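You operate a simulated robot arm through the tools that you are given. There is no shell and no other tool.

The job below is to be done with a simulated robot arm. You get a single attempt, and the scene is never put back.

TASK
Dust the dough from the red sifter, then roll it out to the green line.
Fine: dust till its top is white; sifter and roller go back where they stood. Set down upright: what you pick out, dough roller.

It is judged by the outcome, as a careful person would: the job done as asked, and still so three seconds after it is handed in. It fails if anything else is knocked over, pushed out of place, dropped, spilled or broken.

THE ROBOT
A 6-joint arm with a two-finger parallel gripper, fixed in place. Base frame: the origin is on the floor under the middle of its stand, x ahead of it, y to its left, z up; the work surface is at about z = 0.95. Lengths are in m, angles in degrees, forces in N, time in s.
With the tool pointing down near the work surface it reaches from about 0.36 to 0.76 m from the base axis. Its first joint turns from -66.0 to 66.0 degrees. Payload 2.45 kg.
The TCP is the grasp point between the finger pads, 0.024 m short of the fingertips. In the tool frame z runs along the fingers and y along their closing line. Largest opening 0.068 m; finger width 0.017, thickness 0.01; the body of the gripper, 0.04 by 0.07 m, starts 0.041 m behind the TCP.
Orientation is that of the tool frame in the base frame, as [roll, pitch, yaw] about the fixed x, y, z axes, in that order (R = Rz(yaw) Ry(pitch) Rx(roll)). With the fingers straight down and closing along the base's y, the tool's x points along the base's -x, its y along +y and its z along -z.

THE INTERFACE
- The arm moves only by the tool send_rows. Its argument "steps" is a list of rows, each an object of numbers (a shift or turn left out is 0, a gripper value left out holds the last): "dx", "dy", "dz": the shift along the tool's x, y, z in units of 30 mm (1.0 is 30 mm); "ax", "ay", "az": the turn, a rotation vector about the tool's x, y, z in units of 8 degrees (1.0 is 8 degrees); "fingers": the opening in per cent of the stroke, from 0 (shut) to 100 (fully open). In form: [{"dx": .., "dy": .., "dz": .., "ax": .., "ay": .., "az": .., "fingers": ..}, ...]. A call has 1 to 20 rows; each row shifts and turns the commanded pose from where the row before left it, along the tool's axes as they then stand. A call with a number of a shift or a turn outside -1 to 1 is refused whole. A row lasts 0.2 s, in which the tool goes at most 0.05 m and 8.6 degrees; a call with a longer step from one row to the next is refused whole, and so is a gripper value outside its range. Where a pose cannot be reached the arm comes as near as it can. A force on the tool above 60 N (or 10 N above the force at the start of the call, whichever is more), or a blocked arm, ends the call early, and 0.2 s more pass. Each finger travels about 0.108 m/s and halts on what it meets, pressing with about 23 N; the grip force reading is that of the motor and also rises with nothing between the fingers. The clock runs only during rows and for 0.2 s after the last one: add rows that do not move to give the fingers time. The reply holds the time, the measured pose of the TCP, the force on the tool along the base axes, the opening and the grip force, in the units named above and with some noise, with the torque about the TCP (base axes, N m) and any sound that the robot's microphone picked up, and new pictures: "views" is both (left out), scene, wrist or none.
- Cameras (640 x 400 px; columns grow to the right, rows downward): "scene" is fixed at [0.1806, 0.4122, 1.4795]; the picture's right is [-0.66, -0.75, 0.00], its down [-0.42, 0.37, -0.83] and it looks along [0.62, -0.55, -0.56] (base axes); focal length 363 px, centre (320, 200). "wrist" rides on the gripper at [0.084, 0.011, -0.075] in the tool frame; the picture's right is [-0.13, 0.99, 0.00], its down [-0.60, -0.08, -0.79] and it looks along [-0.79, -0.10, 0.61] (tool axes); focal length 251 px, centre (320, 200). There is no depth. A picture from a camera that has moved, and an enlarged one, comes with that camera's place and axes in the base frame and with its lens. The place of the scene camera against the robot may be out by one fixed shift of up to 0.025 m in any direction.
- inspect(camera, box): a new picture of the part [left, top, right, bottom] of that camera's present view, enlarged. It takes no simulated time.
- job_done(): hands the job in; it is judged then, once.

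Places have to be worked out from the pictures, the camera data and where the tool is seen. Open the gripper and draw the arm clear of the work before you hand the job in, unless the task says otherwise.

The tools are called after "Emit:" by a JSON object that holds its "fn" and its "kwargs". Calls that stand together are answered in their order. send_rows: Moves the arm, as the interface text tells. Its arguments: {"type":"object","properties":{"steps":{"type":"array"},"views":{"type":"string","enum":["both","scene","wrist","none"]}},"required":["steps"]} The other tools are called the same way: inspect (camera, box) takes an enlarged picture of a part of a camera's view; job_done () hands the job in.

At the start:

```text
t: 0.0
tcp_pos: [0.4353, 0.0912, 1.2502]
tcp_rot: [180.0, 0.0, 179.9]
ft_force: [-0.2, 0.0, 0.0]
ft_torque: [0.0, -0.02, 0.0]
finger_gap: 0.0681
grasp_force: 0.1
```

scene: 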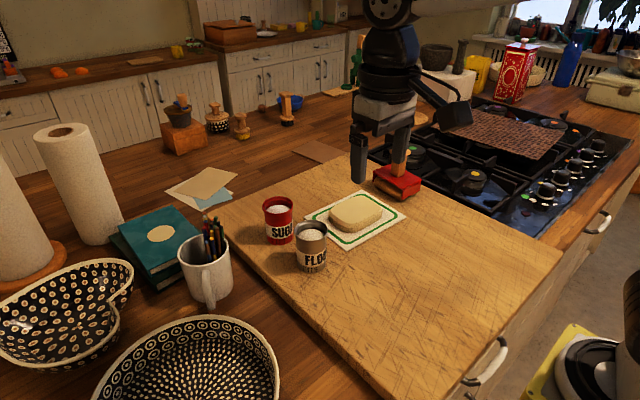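
wrist: 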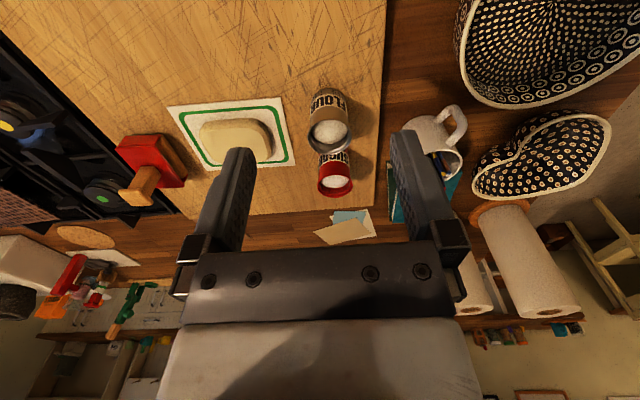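

I'll start by looking closely at the objects in both cameras before moving anything.

Emit:
{"fn": "inspect", "kwargs": {"camera": "scene", "box": [240, 130, 440, 290]}}

Emit:
{"fn": "inspect", "kwargs": {"camera": "wrist", "box": [100, 60, 400, 250]}}

Emit:
{"fn": "inspect", "kwargs": {"camera": "scene", "box": [150, 70, 350, 190]}}

```text
2.50 times, centred on (340, 210) of scene
camera zoom: at [0.1806, 0.4122, 1.4795], right [-0.66, -0.75, 0.0], down [-0.42, 0.37, -0.83], along [0.62, -0.55, -0.56], focal length 907 px, centre (270, 175)
```

zoom: 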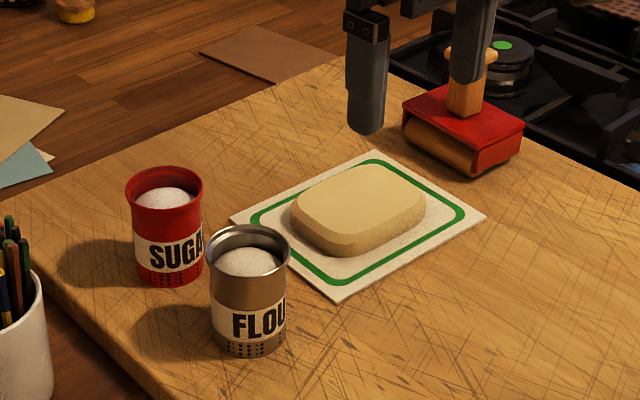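

```text
2.11 times, centred on (250, 155) of wrist
camera zoom: at [0.3522, 0.1017, 1.3253], right [0.13, 0.99, 0.0], down [0.6, -0.08, 0.79], along [0.79, -0.1, -0.61], focal length 529 px, centre (467, 295)
```

zoom: 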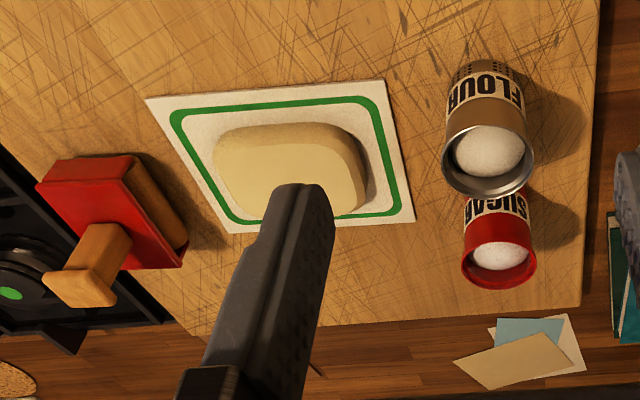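

```text
3.20 times, centred on (250, 130) of scene
camera zoom: at [0.1806, 0.4122, 1.4795], right [-0.66, -0.75, 0.0], down [-0.42, 0.37, -0.83], along [0.62, -0.55, -0.56], focal length 1162 px, centre (544, 424)
```

zoom: 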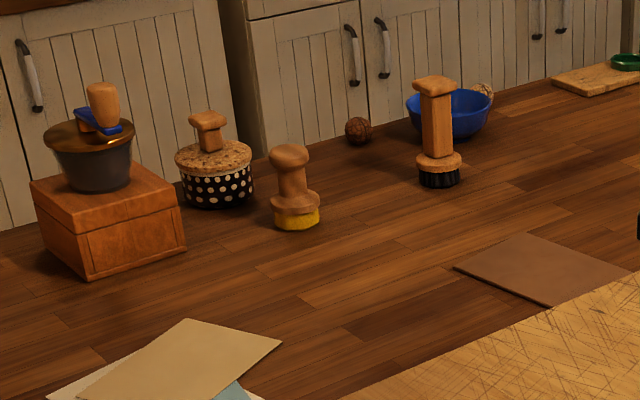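

The red sifter is labelled SUGAR and the grey one FLOUR, and the task names the red one. I put it at about (0.69, 0.09), directly behind the grey one as seen from the base. The dough is near (0.60, -0.07) and the red roller with its wooden handle near (0.64, -0.24). I'll lower the arm a bit for a closer wrist view of the sifters.

Emit:
{"fn": "send_rows", "kwargs": {"steps": [{"dx": 0.3, "dy": 0.5, "dz": 1}, {"dx": 0.2, "dy": 0.5, "dz": 1}, {"dz": 1}, {"dz": 1}, {}], "views": "both"}}

```text
t: 1.2
tcp_pos: [0.424, 0.1197, 1.1312]
tcp_rot: [-180.0, 0.0, 179.9]
ft_force: [0.3, 0.2, 0.0]
ft_torque: [0.0, 0.0, 0.06]
finger_gap: 0.0683
grasp_force: 0.0
camera wrist: at [0.3409, 0.1318, 1.2065], right [0.13, 0.99, 0.0], down [0.6, -0.08, 0.79], along [0.79, -0.1, -0.61], focal length 251 px, centre (320, 200)
```

scene: 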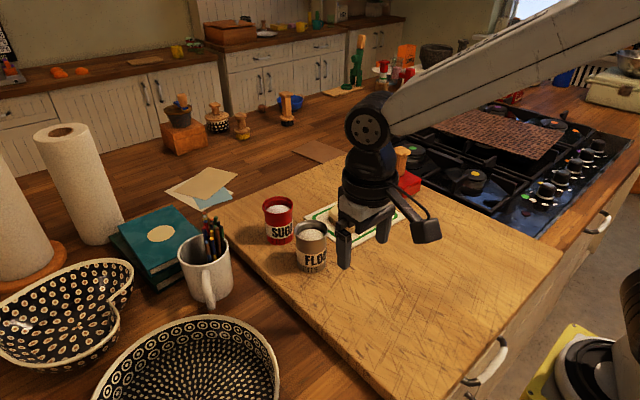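
wrist: 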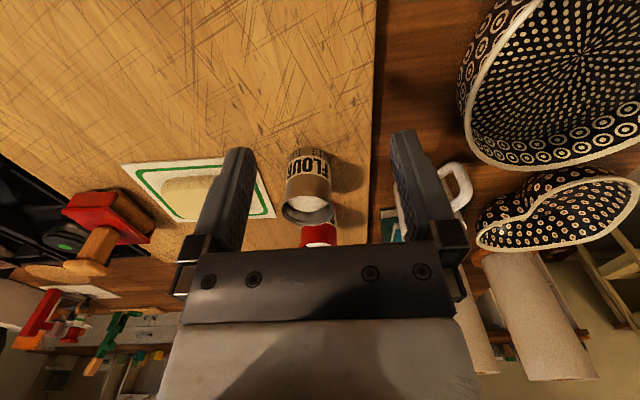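

The camera on the gripper has a real body, so I need to keep it clear of things. I'll zoom in on the cans from here.

Emit:
{"fn": "inspect", "kwargs": {"camera": "wrist", "box": [250, 130, 390, 260]}}

Emit:
{"fn": "inspect", "kwargs": {"camera": "scene", "box": [250, 180, 350, 280]}}

```text
3.08 times, centred on (320, 195) of wrist
camera zoom: at [0.3409, 0.1318, 1.2065], right [0.13, 0.99, 0.0], down [0.6, -0.08, 0.79], along [0.79, -0.1, -0.61], focal length 774 px, centre (320, 215)
```

zoom: 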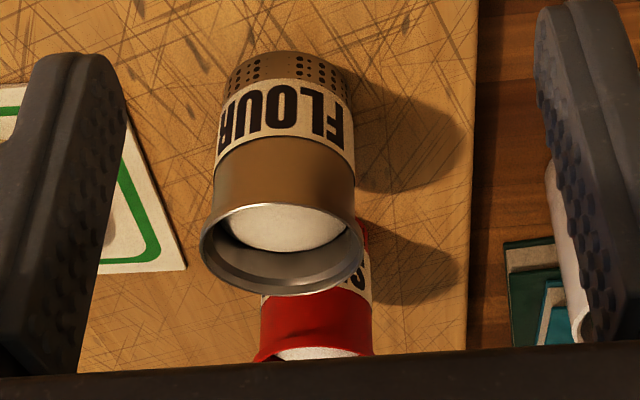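

```text
4.00 times, centred on (300, 230) of scene
camera zoom: at [0.1806, 0.4122, 1.4795], right [-0.66, -0.75, 0.0], down [-0.42, 0.37, -0.83], along [0.62, -0.55, -0.56], focal length 1452 px, centre (400, 80)
```

zoom: 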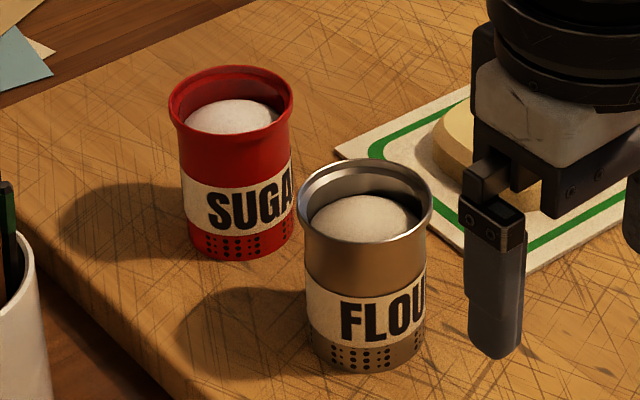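

Comparing the two wrist views, the grey can is at about (0.58, 0.088) and the red one at about (0.68, 0.087). Both are about 0.087 tall, with rims about 0.062 wide and bodies about 0.056 wide. I plan to take the red can from the dough side with a nearly level tool, so the fingers go under the rim. First I'll raise the arm and yaw the tool.

Emit:
{"fn": "send_rows", "kwargs": {"steps": [{"az": 0.9375, "dz": -0.35}, {"az": 0.9375, "dz": -0.35}, {"az": 0.9375, "dz": -0.35}, {"az": 0.9375, "dz": -0.35}, {"az": 0.9375, "dz": -0.35}, {"az": 0.9375, "dz": -0.35}, {"az": 0.9375, "dz": -0.35}, {"az": 0.9375, "dz": -0.35}, {"az": 0.9375, "dz": -0.35}, {"az": 0.9375, "dz": -0.35}, {"az": 0.9375, "dz": -0.35}, {"az": 0.9375, "dz": -0.35}, {}], "views": "both"}}

```text
t: 4.0
tcp_pos: [0.4211, 0.1184, 1.2575]
tcp_rot: [-180.0, 0.0, 89.8]
ft_force: [0.0, -0.3, -0.6]
ft_torque: [-0.01, 0.01, 0.02]
finger_gap: 0.0681
grasp_force: 0.0
camera wrist: at [0.4321, 0.2046, 1.3319], right [0.99, -0.13, 0.0], down [-0.08, -0.6, 0.79], along [-0.11, -0.79, -0.61], focal length 251 px, centre (320, 200)
```

scene: 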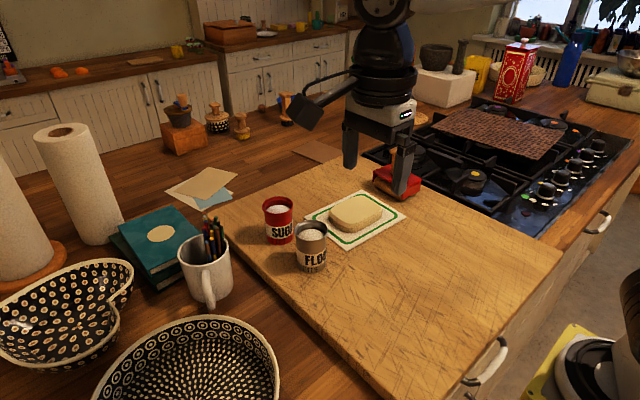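
wrist: 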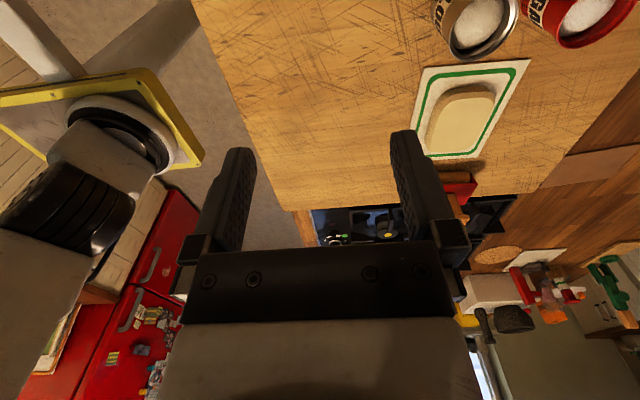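

The yaw worked. Next I'll move to about (0.65, -0.06) at height and tilt the tool toward +y, about 70° from vertical.

Emit:
{"fn": "send_rows", "kwargs": {"steps": [{"dy": 0.95, "dx": -0.74}, {"dy": 0.95, "dx": -0.74}, {"dy": 0.95, "dx": -0.74}, {"dy": 0.95, "dx": -0.74}, {"dy": 0.95, "dx": -0.74}, {"dy": 0.95, "dx": -0.74}, {"dy": 0.95, "dx": -0.74}, {"dy": 0.95, "dx": -0.74}, {"ay": 0.97}, {"ay": 0.97}, {"ay": 0.97}, {"ay": 0.97}, {"ay": 0.97}, {"ay": 0.97}, {"ay": 0.97}, {"ay": 0.97}, {"ay": 0.97}, {}], "views": "both"}}

```text
t: 7.8
tcp_pos: [0.6479, -0.0576, 1.2555]
tcp_rot: [180.0, -69.8, 89.9]
ft_force: [0.5, -1.0, 0.4]
ft_torque: [0.02, -0.02, -0.03]
finger_gap: 0.068
grasp_force: 0.1
camera wrist: at [0.6597, -0.0988, 1.3606], right [0.99, -0.05, -0.12], down [-0.08, -0.95, -0.3], along [-0.1, 0.3, -0.95], focal length 251 px, centre (320, 200)
```

scene: 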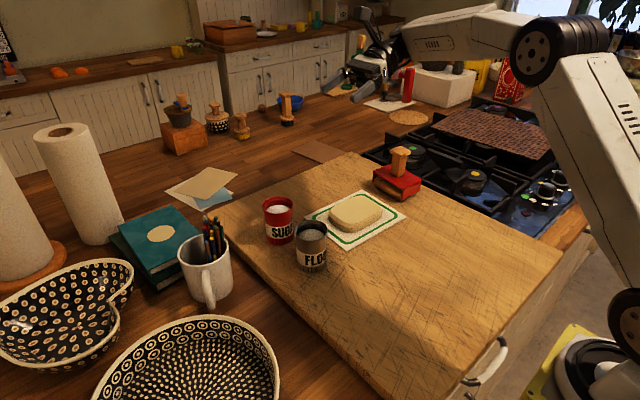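
wrist: 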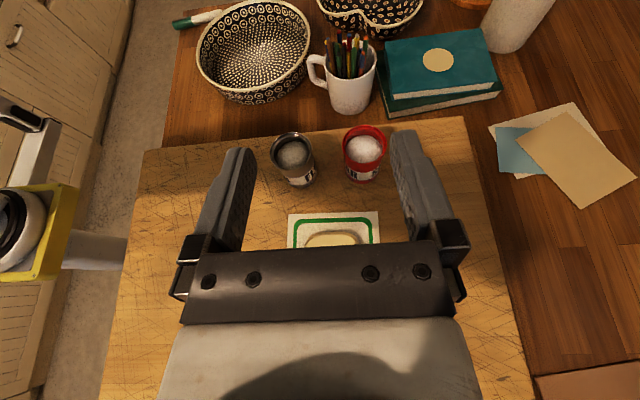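

The pose is reachable, and the wrist camera now looks almost straight down on the sifters. I'll zoom on them, and on the unobstructed scene view of the dough and roller.

Emit:
{"fn": "inspect", "kwargs": {"camera": "wrist", "box": [250, 110, 410, 210]}}

Emit:
{"fn": "inspect", "kwargs": {"camera": "scene", "box": [290, 130, 440, 260]}}

```text
4.00 times, centred on (330, 160) of wrist
camera zoom: at [0.6597, -0.0988, 1.3606], right [0.99, -0.05, -0.12], down [-0.08, -0.95, -0.3], along [-0.1, 0.3, -0.95], focal length 1006 px, centre (280, 360)
```

zoom: 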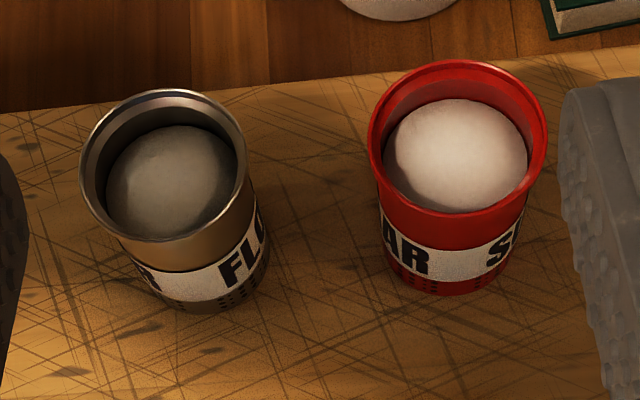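

```text
3.08 times, centred on (365, 195) of scene
camera zoom: at [0.1806, 0.4122, 1.4795], right [-0.66, -0.75, 0.0], down [-0.42, 0.37, -0.83], along [0.62, -0.55, -0.56], focal length 1117 px, centre (182, 215)
```

zoom: 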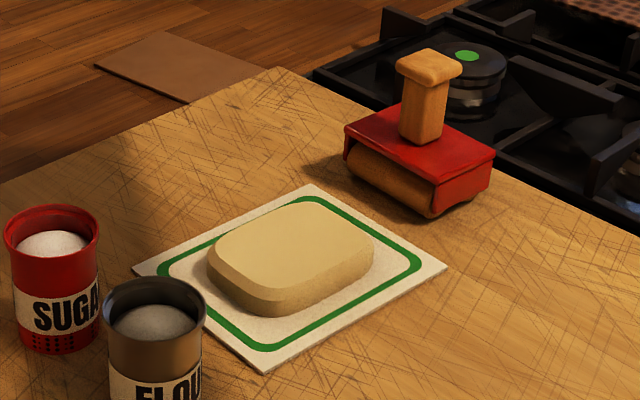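

Intersecting rays from two views puts the red can's axis at about (0.694, 0.086) with its rim at z ≈ 1.027. The roller's handle top is near (0.617, -0.217, 1.083). To keep the forearm away from the roller, I'll turn the approach 30° toward +x and come in over the paper. I'll hover at a pre-grasp spot for another look.

Emit:
{"fn": "send_rows", "kwargs": {"steps": [{"ax": -0.88, "az": 0.324}, {"ax": -0.88, "az": 0.324}, {"ax": -0.88, "az": 0.324}, {"ax": -0.88, "az": 0.324}, {"ay": -0.6}, {"dx": -0.628, "dy": -0.217, "dz": 0.79}, {"dx": -0.628, "dy": -0.217, "dz": 0.79}, {"dx": -0.628, "dy": -0.217, "dz": 0.79}, {"dx": -0.628, "dy": -0.217, "dz": 0.79}, {"dx": -0.628, "dy": -0.217, "dz": 0.79}, {}], "views": "both"}}

```text
t: 10.2
tcp_pos: [0.6549, 0.0163, 1.1216]
tcp_rot: [180.0, -65.0, 59.9]
ft_force: [-0.3, 0.4, 0.3]
ft_torque: [0.03, -0.02, 0.03]
finger_gap: 0.0677
grasp_force: 0.1
camera wrist: at [0.6486, -0.0172, 1.2302], right [0.83, -0.54, -0.12], down [-0.56, -0.8, -0.21], along [0.02, 0.24, -0.97], focal length 251 px, centre (320, 200)
```

scene: 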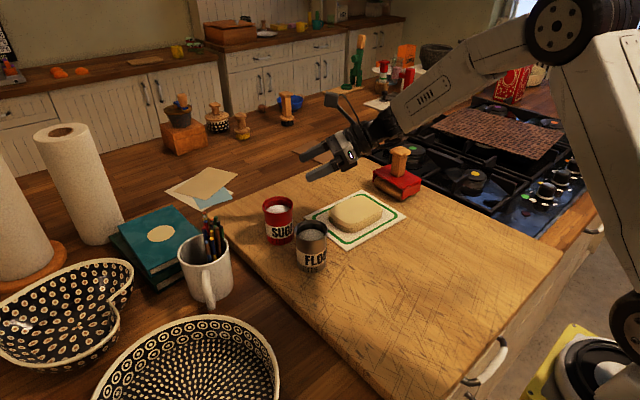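
wrist: 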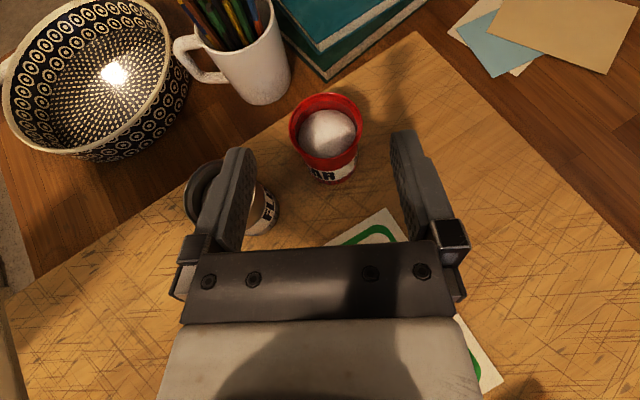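

The red can lies between the fingers' lines. I'll zoom in for the exact rim and base.

Emit:
{"fn": "inspect", "kwargs": {"camera": "wrist", "box": [260, 70, 400, 200]}}

```text
3.08 times, centred on (330, 135) of wrist
camera zoom: at [0.6486, -0.0172, 1.2302], right [0.83, -0.54, -0.12], down [-0.56, -0.8, -0.21], along [0.02, 0.24, -0.97], focal length 774 px, centre (289, 400)
```

zoom: 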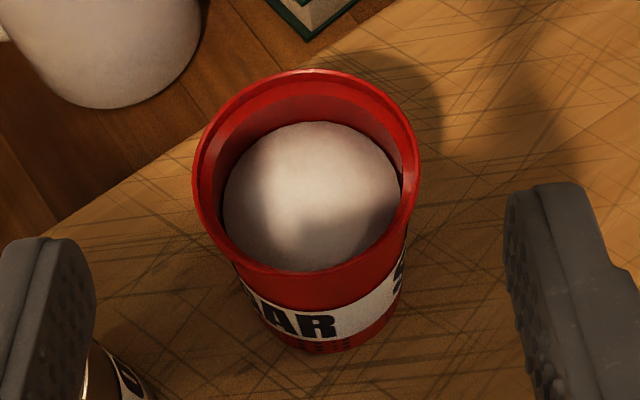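

The refined red can axis is (0.694, 0.086), within 1 mm of the finger centre line and about 80 mm ahead of the TCP. I'll descend and advance partway along the tool axis, then check before closing in.

Emit:
{"fn": "send_rows", "kwargs": {"steps": [{"dx": -0.722, "dz": 0.337}, {"dx": -0.722, "dz": 0.337}, {"dx": -0.722, "dz": 0.337}, {"dx": -0.722, "dz": 0.337}, {"dz": 0.4}, {"dz": 0.4}, {"dz": 0.3}, {}], "views": "both"}}

```text
t: 12.0
tcp_pos: [0.6691, 0.0432, 1.0114]
tcp_rot: [-179.9, -65.0, 59.9]
ft_force: [0.6, 0.0, 0.3]
ft_torque: [0.01, -0.03, 0.0]
finger_gap: 0.0677
grasp_force: 0.0
camera wrist: at [0.6627, 0.01, 1.12], right [0.83, -0.54, -0.12], down [-0.56, -0.8, -0.21], along [0.02, 0.24, -0.97], focal length 251 px, centre (320, 200)
```

scene: 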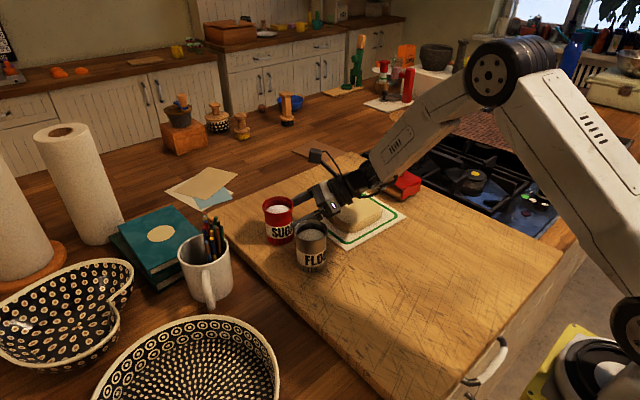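
wrist: 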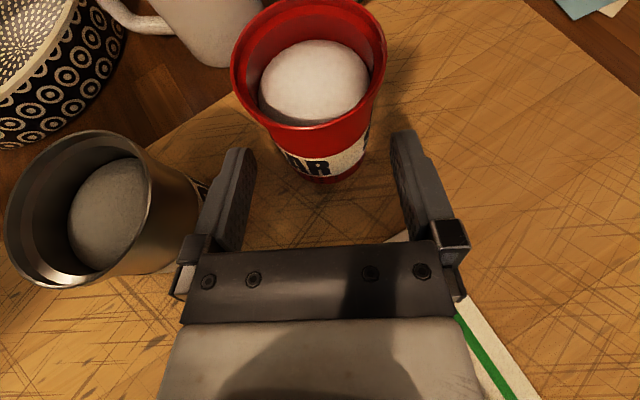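

The alignment is holding, with the red can centred between the fingers about 51 mm ahead horizontally. I'll advance along the tool axis to the grasp spot, gently.

Emit:
{"fn": "send_rows", "kwargs": {"steps": [{"dz": 0.4}, {"dz": 0.4}, {"dz": 0.4}, {"dz": 0.35}, {}], "views": "both"}}

```text
t: 13.2
tcp_pos: [0.6912, 0.0801, 0.9922]
tcp_rot: [180.0, -65.0, 60.0]
ft_force: [0.0, -0.1, -0.1]
ft_torque: [-0.01, 0.04, -0.07]
finger_gap: 0.068
grasp_force: 0.0
camera wrist: at [0.6845, 0.0466, 1.1001], right [0.83, -0.54, -0.12], down [-0.56, -0.8, -0.21], along [0.02, 0.24, -0.97], focal length 251 px, centre (320, 200)
```

scene: 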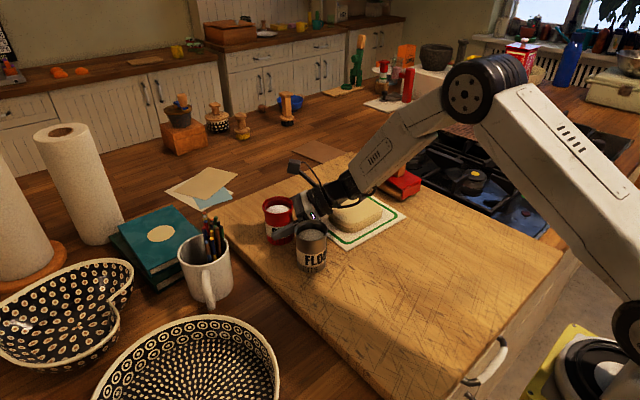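
wrist: 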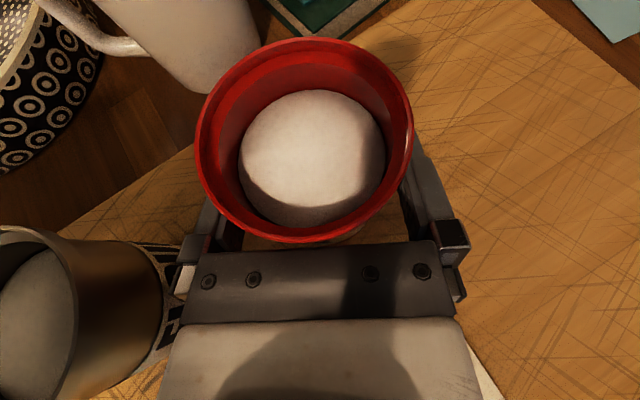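

The can sits between the fingers with the palm clear of the rim. I'll close slowly on the body.

Emit:
{"fn": "send_rows", "kwargs": {"steps": [{"fingers": 92}, {"fingers": 88}, {"fingers": 85}, {"fingers": 82}, {"fingers": 78}, {"fingers": 70}, {"fingers": 40}, {"fingers": 0}, {}, {}], "views": "both"}}

```text
t: 15.4
tcp_pos: [0.692, 0.0806, 0.9917]
tcp_rot: [180.0, -65.1, 59.9]
ft_force: [-0.8, 0.1, 0.7]
ft_torque: [0.0, -0.01, 0.01]
finger_gap: 0.0574
grasp_force: 22.5
camera wrist: at [0.6844, 0.0464, 1.1002], right [0.83, -0.54, -0.12], down [-0.56, -0.8, -0.21], along [0.02, 0.24, -0.97], focal length 251 px, centre (320, 200)
```

scene: 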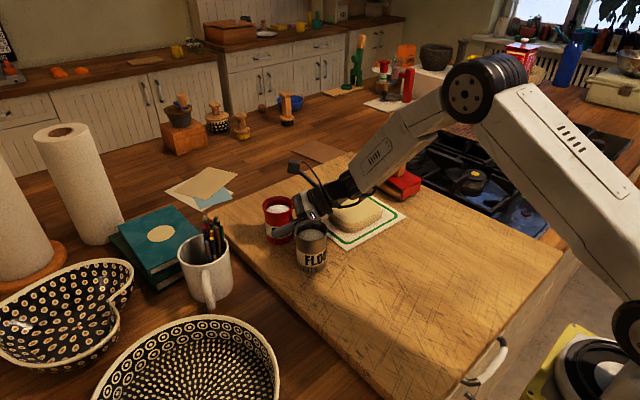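
wrist: 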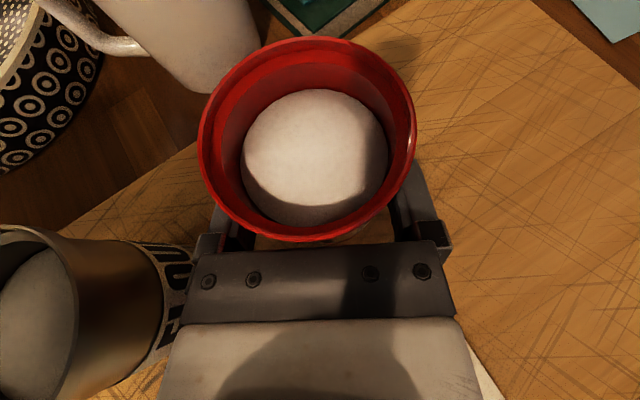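

The grip is solid at a 57.4 mm gap and 22.5 N. I'll lift straight up slowly and look for leaking powder.

Emit:
{"fn": "send_rows", "kwargs": {"steps": [{"dx": 0.09, "dz": -0.042}, {"dx": 0.18, "dz": -0.085}, {"dx": 0.27, "dz": -0.127}, {"dx": 0.27, "dz": -0.127}, {"dx": 0.27, "dz": -0.127}, {"dx": 0.27, "dz": -0.127}, {"dx": 0.27, "dz": -0.127}, {"dx": 0.18, "dz": -0.085}, {"dx": 0.09, "dz": -0.042}, {}], "views": "both"}}

```text
t: 17.6
tcp_pos: [0.6912, 0.0794, 1.0551]
tcp_rot: [-180.0, -65.0, 60.0]
ft_force: [1.7, -0.1, -1.5]
ft_torque: [0.0, 0.03, -0.02]
finger_gap: 0.0569
grasp_force: 23.2
camera wrist: at [0.6841, 0.0456, 1.1626], right [0.83, -0.54, -0.12], down [-0.56, -0.8, -0.21], along [0.02, 0.24, -0.97], focal length 251 px, centre (320, 200)
```

scene: 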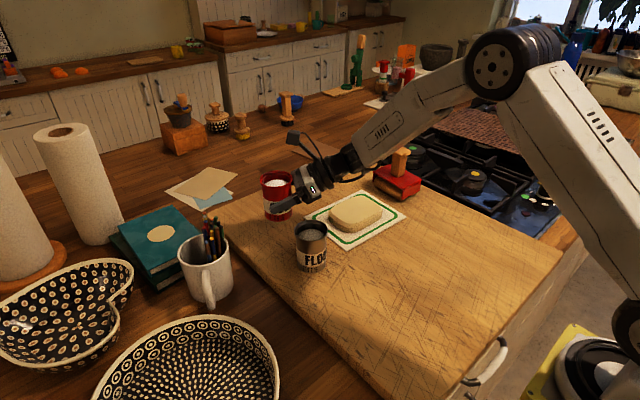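
wrist: 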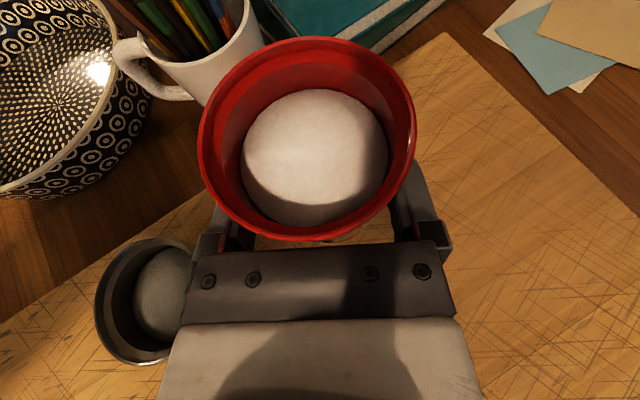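

The can is lifted (about 1.5 N) and no powder is falling. The paper spans roughly x 0.55 to 0.70 and y -0.18 to 0.01, so the dough centre is about (0.626, -0.085). I'll raise further to clear the roller handle and carry the sifter smoothly above the dough.

Emit:
{"fn": "send_rows", "kwargs": {"steps": [{"dx": 0.118, "dz": -0.055}, {"dx": 0.236, "dz": -0.11}, {"dx": 0.314, "dz": -0.147}, {"dx": 0.314, "dz": -0.147}, {"dx": 0.314, "dz": -0.147}, {"dx": 0.314, "dz": -0.147}, {"dx": 0.236, "dz": -0.11}, {"dx": 0.118, "dz": -0.055}, {"dx": -0.074, "dy": 0.026, "dz": -0.159}, {"dx": -0.148, "dy": 0.052, "dz": -0.318}, {"dx": -0.222, "dy": 0.079, "dz": -0.477}, {"dx": -0.247, "dy": 0.087, "dz": -0.53}, {"dx": -0.247, "dy": 0.087, "dz": -0.53}, {"dx": -0.247, "dy": 0.087, "dz": -0.53}, {"dx": -0.247, "dy": 0.087, "dz": -0.53}, {"dx": -0.247, "dy": 0.087, "dz": -0.53}, {"dx": -0.247, "dy": 0.087, "dz": -0.53}, {"dx": -0.222, "dy": 0.079, "dz": -0.477}, {"dx": -0.173, "dy": 0.061, "dz": -0.371}, {"dx": -0.148, "dy": 0.052, "dz": -0.318}], "views": "both"}}

```text
t: 21.8
tcp_pos: [0.6255, -0.0856, 1.1192]
tcp_rot: [180.0, -65.1, 59.8]
ft_force: [0.3, 0.0, -1.3]
ft_torque: [-0.01, 0.0, 0.04]
finger_gap: 0.0571
grasp_force: 23.0
camera wrist: at [0.6188, -0.1189, 1.2266], right [0.83, -0.54, -0.12], down [-0.56, -0.8, -0.21], along [0.02, 0.24, -0.97], focal length 251 px, centre (320, 200)
```

scene: 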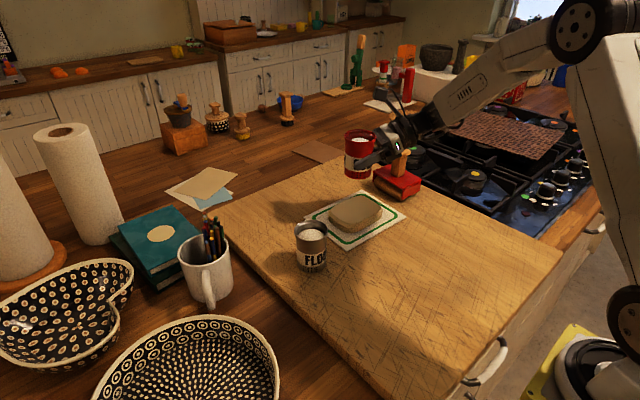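
wrist: 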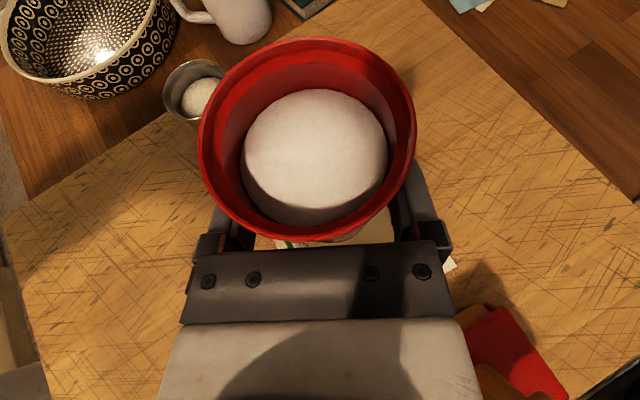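

The sifter is over the dough. I'll check for leaks at its old spot and at the dough.

Emit:
{"fn": "inspect", "kwargs": {"camera": "scene", "box": [220, 130, 420, 270]}}

```text
2.86 times, centred on (320, 200) of scene
camera zoom: at [0.1806, 0.4122, 1.4795], right [-0.66, -0.75, 0.0], down [-0.42, 0.37, -0.83], along [0.62, -0.55, -0.56], focal length 1037 px, centre (320, 200)
```

zoom: 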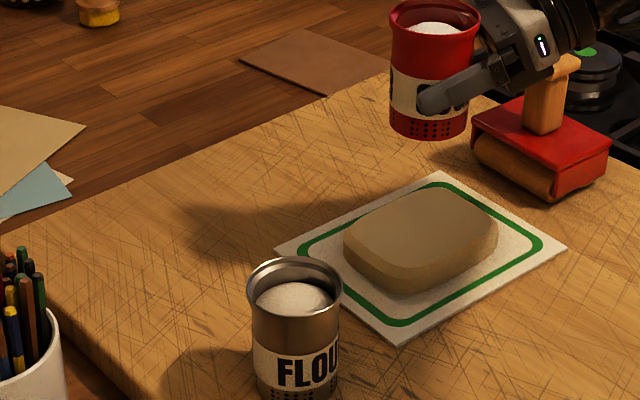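

No leaks anywhere. I'll rotate about the vertical so the wrist moves away from the roller, then lower the sifter to about 35 mm above the dough.

Emit:
{"fn": "send_rows", "kwargs": {"steps": [{"ax": -0.566, "az": 0.264}, {"ax": -0.566, "az": 0.264}, {"ax": -0.566, "az": 0.264}, {"ax": -0.566, "az": 0.264}, {"ax": -0.566, "az": 0.264}, {"ax": -0.566, "az": 0.264}, {"ax": -0.566, "az": 0.264}, {"ax": -0.566, "az": 0.264}, {"ax": -0.566, "az": 0.264}, {"ax": -0.566, "az": 0.264}, {}, {"dx": -0.121, "dz": 0.057}, {"dx": -0.242, "dz": 0.113}, {"dx": -0.323, "dz": 0.151}, {"dx": -0.323, "dz": 0.151}, {"dx": -0.323, "dz": 0.151}, {"dx": -0.323, "dz": 0.151}, {"dx": -0.242, "dz": 0.113}, {"dx": -0.121, "dz": 0.057}, {}], "views": "both"}}

Emit:
{"fn": "inspect", "kwargs": {"camera": "scene", "box": [280, 120, 440, 260]}}

```text
t: 26.0
tcp_pos: [0.6258, -0.0857, 1.0518]
tcp_rot: [179.9, -65.0, 9.9]
ft_force: [-0.9, 0.5, -1.6]
ft_torque: [-0.03, 0.0, -0.01]
finger_gap: 0.057
grasp_force: 22.9
camera wrist: at [0.5961, -0.1019, 1.1603], right [0.12, -0.99, -0.12], down [-0.97, -0.09, -0.21], along [0.2, 0.14, -0.97], focal length 251 px, centre (320, 200)
```

scene: 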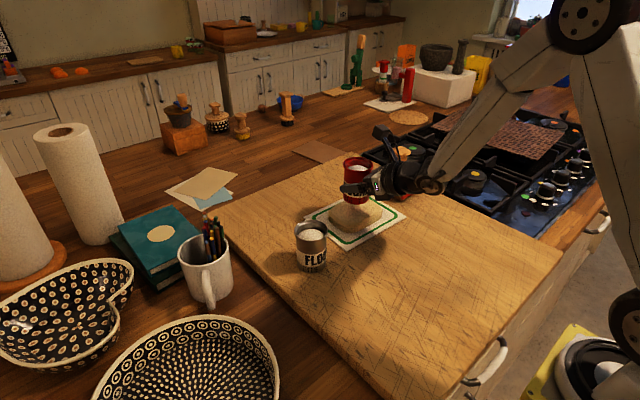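
wrist: 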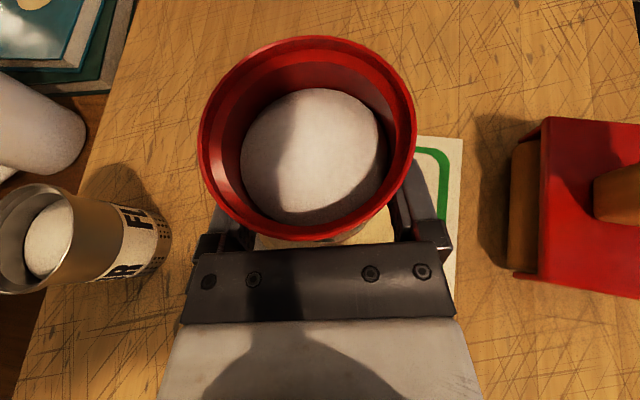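

```text
2.86 times, centred on (360, 190) of scene
camera zoom: at [0.1806, 0.4122, 1.4795], right [-0.66, -0.75, 0.0], down [-0.42, 0.37, -0.83], along [0.62, -0.55, -0.56], focal length 1037 px, centre (206, 229)
```

zoom: 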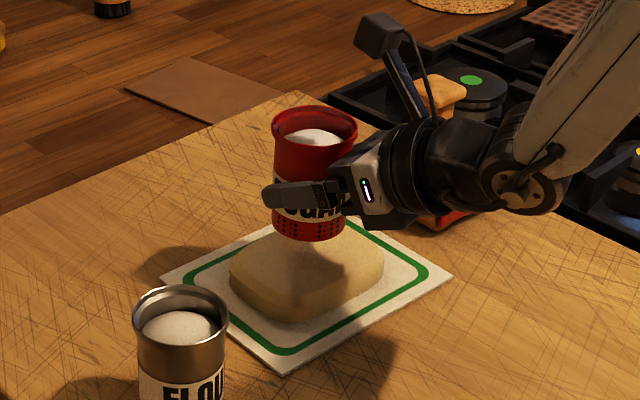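

The sifter is centred over the dough, with no powder out yet. I'll try a gentle side-to-side shake and see if it sifts.

Emit:
{"fn": "send_rows", "kwargs": {"steps": [{"dy": 0.2}, {"dy": -0.4}, {"dy": 0.4}, {"dy": -0.4}, {"dy": 0.4}, {"dy": -0.4}, {"dy": 0.2}, {}], "views": "scene"}}

Emit:
{"fn": "inspect", "kwargs": {"camera": "scene", "box": [280, 120, 440, 260]}}

```text
t: 27.8
tcp_pos: [0.6254, -0.0857, 1.0526]
tcp_rot: [-180.0, -65.0, 10.0]
ft_force: [0.5, 0.6, -1.7]
ft_torque: [0.03, 0.0, -0.02]
finger_gap: 0.0568
grasp_force: 23.1
```

scene: 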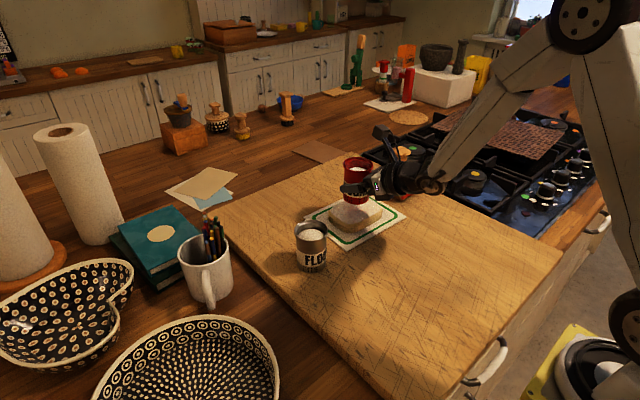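

```text
2.86 times, centred on (360, 190) of scene
camera zoom: at [0.1806, 0.4122, 1.4795], right [-0.66, -0.75, 0.0], down [-0.42, 0.37, -0.83], along [0.62, -0.55, -0.56], focal length 1037 px, centre (206, 229)
```

zoom: 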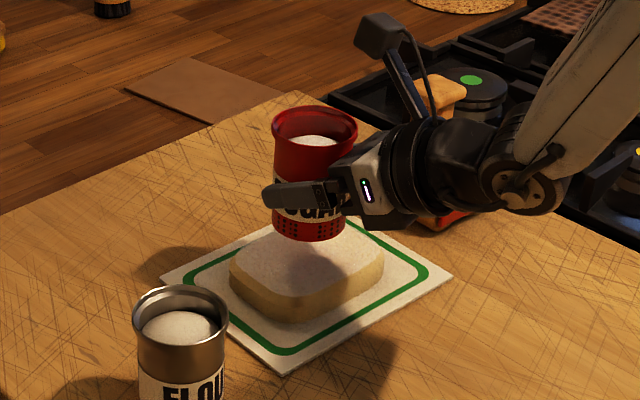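

The shake sifts well: the dough's top is already whitening. A few more shakes, then another look.

Emit:
{"fn": "send_rows", "kwargs": {"steps": [{"dy": 0.2}, {"dy": -0.4}, {"dy": 0.4}, {"dy": -0.4}, {"dy": 0.4}, {"dy": -0.4}, {"dy": 0.2}, {}], "views": "both"}}

Emit:
{"fn": "inspect", "kwargs": {"camera": "scene", "box": [300, 150, 420, 250]}}

```text
t: 29.6
tcp_pos: [0.6247, -0.0853, 1.0529]
tcp_rot: [180.0, -65.0, 10.0]
ft_force: [-0.2, -0.2, -2.2]
ft_torque: [0.02, 0.01, -0.03]
finger_gap: 0.057
grasp_force: 23.2
camera wrist: at [0.5954, -0.1018, 1.1603], right [0.12, -0.99, -0.12], down [-0.97, -0.09, -0.21], along [0.2, 0.14, -0.97], focal length 251 px, centre (320, 200)
```

scene: 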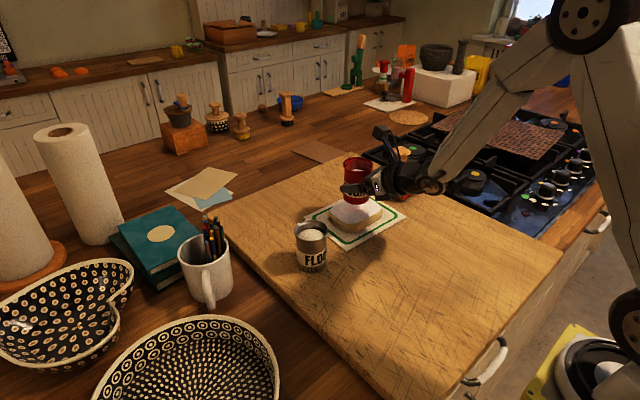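
wrist: 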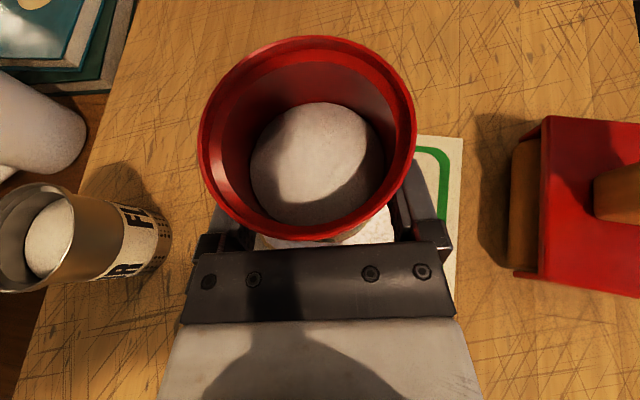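

```text
4.00 times, centred on (360, 200) of scene
camera zoom: at [0.1806, 0.4122, 1.4795], right [-0.66, -0.75, 0.0], down [-0.42, 0.37, -0.83], along [0.62, -0.55, -0.56], focal length 1452 px, centre (160, 200)
```

zoom: 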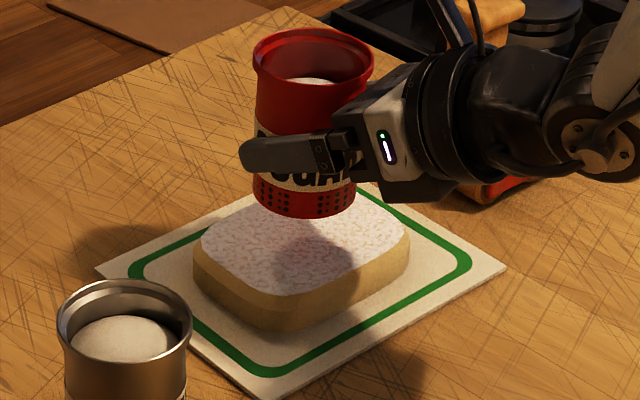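

The top is now mostly white but still mottled with dough colour. One more set of shakes.

Emit:
{"fn": "send_rows", "kwargs": {"steps": [{"dy": 0.2}, {"dy": -0.4}, {"dy": 0.4}, {"dy": -0.4}, {"dy": 0.4}, {"dy": -0.4}, {"dy": 0.2}, {}], "views": "both"}}

Emit:
{"fn": "inspect", "kwargs": {"camera": "scene", "box": [300, 150, 420, 250]}}

```text
t: 31.4
tcp_pos: [0.6252, -0.085, 1.0531]
tcp_rot: [180.0, -65.0, 10.1]
ft_force: [-0.6, -0.7, -1.5]
ft_torque: [0.03, -0.01, 0.02]
finger_gap: 0.0571
grasp_force: 22.9
camera wrist: at [0.5946, -0.1016, 1.1599], right [0.12, -0.99, -0.12], down [-0.97, -0.09, -0.21], along [0.2, 0.14, -0.97], focal length 251 px, centre (320, 200)
```

scene: 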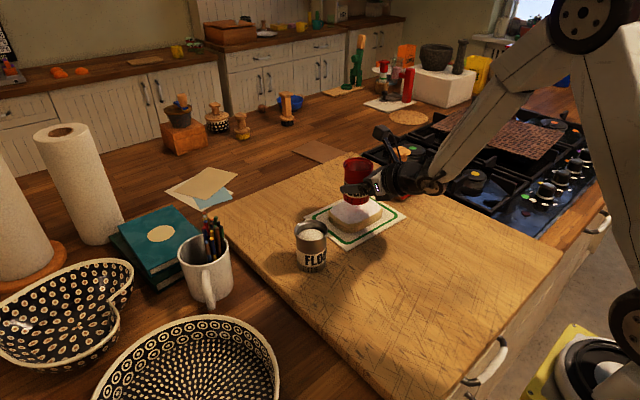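
wrist: 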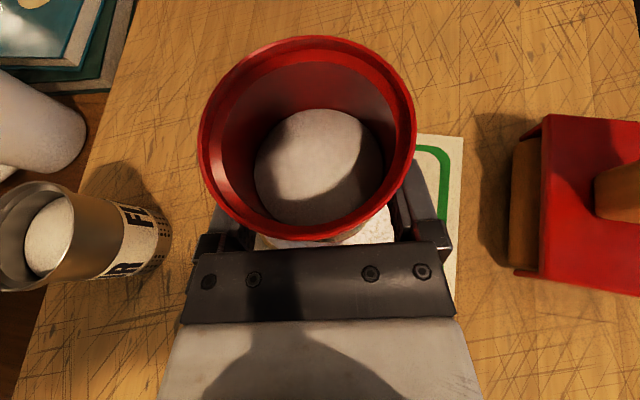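

```text
4.00 times, centred on (360, 200) of scene
camera zoom: at [0.1806, 0.4122, 1.4795], right [-0.66, -0.75, 0.0], down [-0.42, 0.37, -0.83], along [0.62, -0.55, -0.56], focal length 1452 px, centre (160, 200)
```

zoom: 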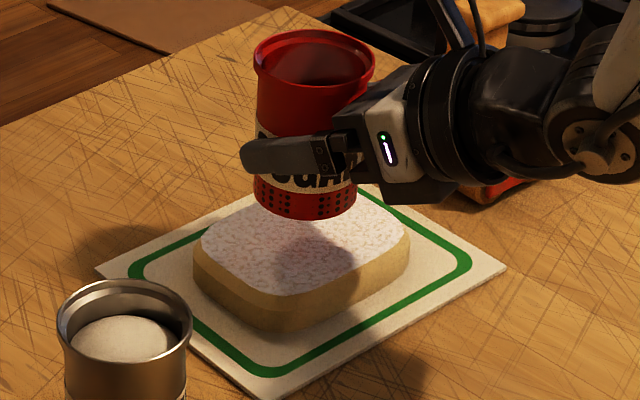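

The coverage is thicker, but small gaps still show. I'll keep shaking a bit longer at the same gentle amplitude.

Emit:
{"fn": "send_rows", "kwargs": {"steps": [{"dy": 0.2}, {"dy": -0.4}, {"dy": 0.4}, {"dy": -0.4}, {"dy": 0.4}, {"dy": -0.4}, {"dy": 0.4}, {"dy": -0.4}, {"dy": 0.4}, {"dy": -0.4}, {"dy": 0.4}, {"dy": -0.4}, {"dy": 0.2}, {}], "views": "both"}}

Emit:
{"fn": "inspect", "kwargs": {"camera": "scene", "box": [330, 180, 410, 240]}}

```text
t: 34.4
tcp_pos: [0.6258, -0.0856, 1.0521]
tcp_rot: [-180.0, -65.0, 10.0]
ft_force: [-1.6, -0.1, -2.3]
ft_torque: [0.03, 0.01, -0.01]
finger_gap: 0.0568
grasp_force: 22.5
camera wrist: at [0.5957, -0.1019, 1.1596], right [0.12, -0.99, -0.12], down [-0.97, -0.09, -0.21], along [0.2, 0.14, -0.97], focal length 251 px, centre (320, 200)
```

scene: 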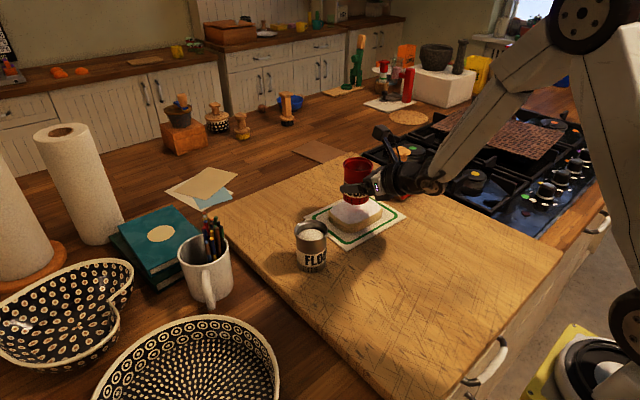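
wrist: 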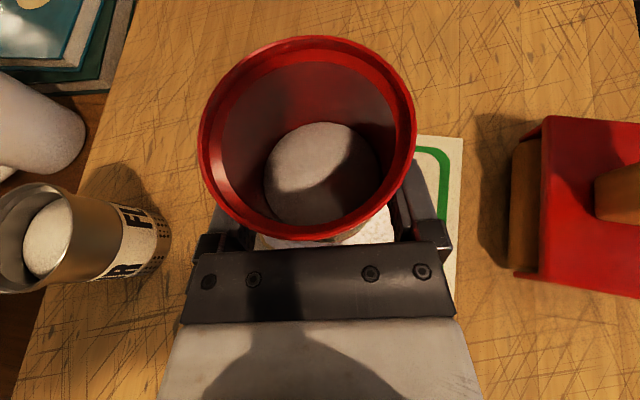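

```text
6.67 times, centred on (370, 210) of scene
camera zoom: at [0.1806, 0.4122, 1.4795], right [-0.66, -0.75, 0.0], down [-0.42, 0.37, -0.83], along [0.62, -0.55, -0.56], focal length 2420 px, centre (-13, 133)
```

zoom: 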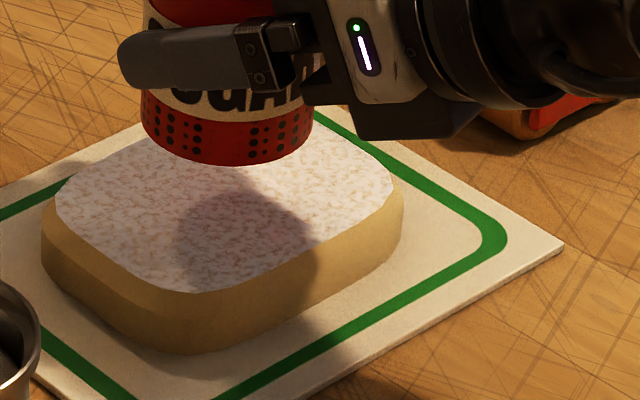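

The white coat looks nearly saturated. I'll raise the sifter slowly, straight up over the dough, to see the part it hides.

Emit:
{"fn": "send_rows", "kwargs": {"steps": [{"dx": 0.121, "dz": -0.057}, {"dx": 0.242, "dz": -0.113}, {"dx": 0.323, "dz": -0.151}, {"dx": 0.323, "dz": -0.151}, {"dx": 0.323, "dz": -0.151}, {"dx": 0.323, "dz": -0.151}, {"dx": 0.242, "dz": -0.113}, {"dx": 0.121, "dz": -0.057}, {}], "views": "scene"}}

Emit:
{"fn": "inspect", "kwargs": {"camera": "scene", "box": [310, 180, 410, 250]}}

```text
t: 36.4
tcp_pos: [0.625, -0.086, 1.1184]
tcp_rot: [180.0, -65.0, 10.0]
ft_force: [-0.3, -0.6, -1.8]
ft_torque: [0.03, 0.02, 0.01]
finger_gap: 0.0568
grasp_force: 22.9
```

scene: 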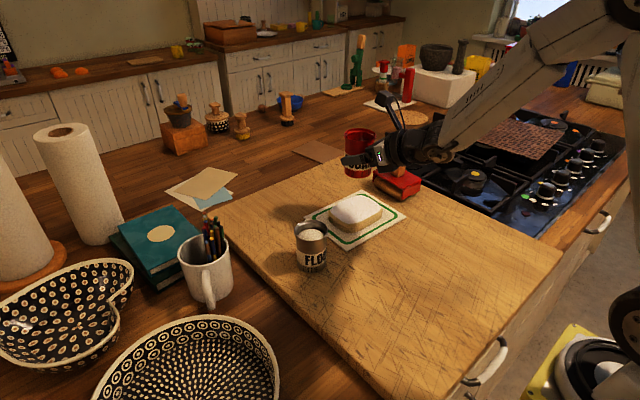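

```text
5.71 times, centred on (360, 215) of scene
camera zoom: at [0.1806, 0.4122, 1.4795], right [-0.66, -0.75, 0.0], down [-0.42, 0.37, -0.83], along [0.62, -0.55, -0.56], focal length 2074 px, centre (91, 114)
```

zoom: 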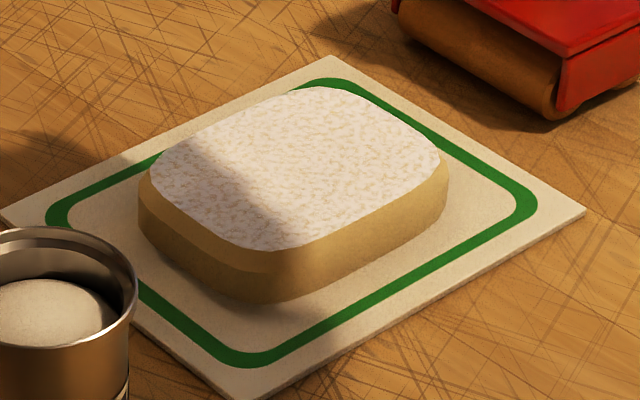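

The top is evenly white with faint mottles. To be sure, I'll lower again and give it one more set, then compare in the same view.

Emit:
{"fn": "send_rows", "kwargs": {"steps": [{"dx": -0.121, "dz": 0.057}, {"dx": -0.242, "dz": 0.113}, {"dx": -0.323, "dz": 0.151}, {"dx": -0.323, "dz": 0.151}, {"dx": -0.323, "dz": 0.151}, {"dx": -0.323, "dz": 0.151}, {"dx": -0.242, "dz": 0.113}, {"dx": -0.121, "dz": 0.057}, {}, {"dy": 0.2}, {"dy": -0.4}, {"dy": 0.4}, {"dy": -0.4}, {"dy": 0.4}, {"dy": -0.4}, {"dy": 0.4}, {"dy": -0.4}, {"dy": 0.2}, {}], "views": "wrist"}}

Emit:
{"fn": "send_rows", "kwargs": {"steps": [{"dx": 0.121, "dz": -0.057}, {"dx": 0.242, "dz": -0.113}, {"dx": 0.323, "dz": -0.151}, {"dx": 0.323, "dz": -0.151}, {"dx": 0.323, "dz": -0.151}, {"dx": 0.323, "dz": -0.151}, {"dx": 0.242, "dz": -0.113}, {"dx": 0.121, "dz": -0.057}, {}], "views": "scene"}}

Emit:
{"fn": "inspect", "kwargs": {"camera": "scene", "box": [310, 180, 410, 250]}}

```text
t: 40.4
tcp_pos: [0.6247, -0.0859, 1.0538]
tcp_rot: [180.0, -65.0, 10.1]
ft_force: [0.2, -0.6, -1.6]
ft_torque: [0.02, 0.03, -0.01]
finger_gap: 0.057
grasp_force: 23.1
camera wrist: at [0.5947, -0.1021, 1.1613], right [0.12, -0.99, -0.12], down [-0.97, -0.09, -0.21], along [0.2, 0.14, -0.97], focal length 251 px, centre (320, 200)
```

wrist: 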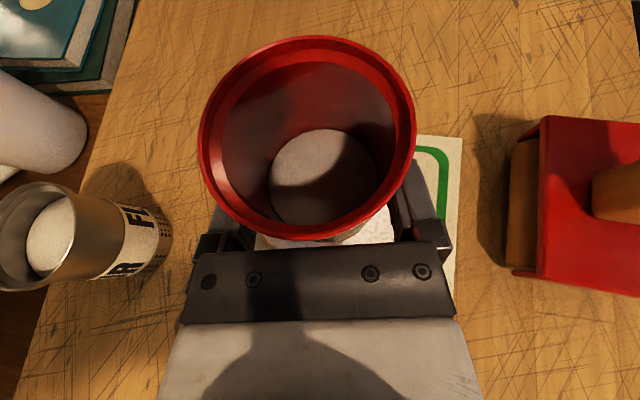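

```text
t: 42.4
tcp_pos: [0.6239, -0.0861, 1.1185]
tcp_rot: [180.0, -65.0, 10.0]
ft_force: [0.1, 0.1, -1.7]
ft_torque: [0.02, 0.01, -0.02]
finger_gap: 0.0566
grasp_force: 23.3
```

scene: 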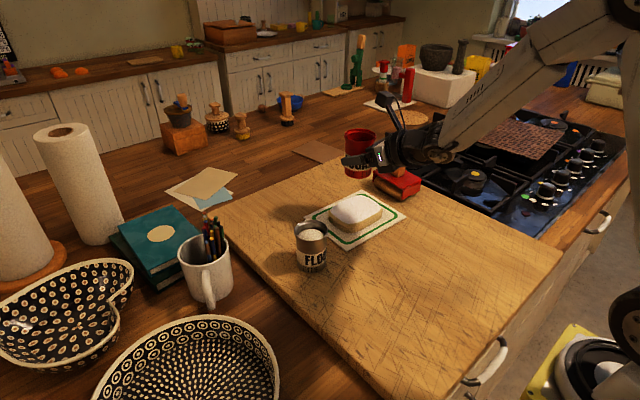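

```text
5.71 times, centred on (360, 215) of scene
camera zoom: at [0.1806, 0.4122, 1.4795], right [-0.66, -0.75, 0.0], down [-0.42, 0.37, -0.83], along [0.62, -0.55, -0.56], focal length 2074 px, centre (91, 114)
```

zoom: 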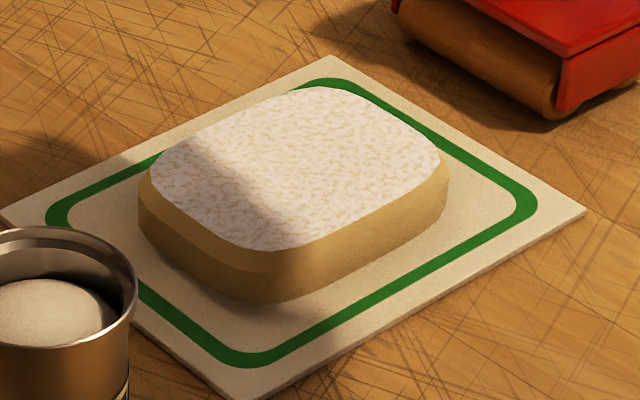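

There's no visible change, so the coat is saturated: the top is white. Now I'll take the sifter back, first reversing the rotation at height.

Emit:
{"fn": "send_rows", "kwargs": {"steps": [{"ax": 0.566, "az": -0.264}, {"ax": 0.566, "az": -0.264}, {"ax": 0.566, "az": -0.264}, {"ax": 0.566, "az": -0.264}, {"ax": 0.566, "az": -0.264}, {"ax": 0.566, "az": -0.264}, {"ax": 0.566, "az": -0.264}, {"ax": 0.566, "az": -0.264}, {"ax": 0.566, "az": -0.264}, {"ax": 0.566, "az": -0.264}, {}], "views": "none"}}

```text
t: 44.8
tcp_pos: [0.6257, -0.085, 1.1184]
tcp_rot: [-179.9, -64.9, 59.9]
ft_force: [-0.2, -0.5, -1.4]
ft_torque: [-0.03, -0.03, 0.02]
finger_gap: 0.0567
grasp_force: 22.9
```

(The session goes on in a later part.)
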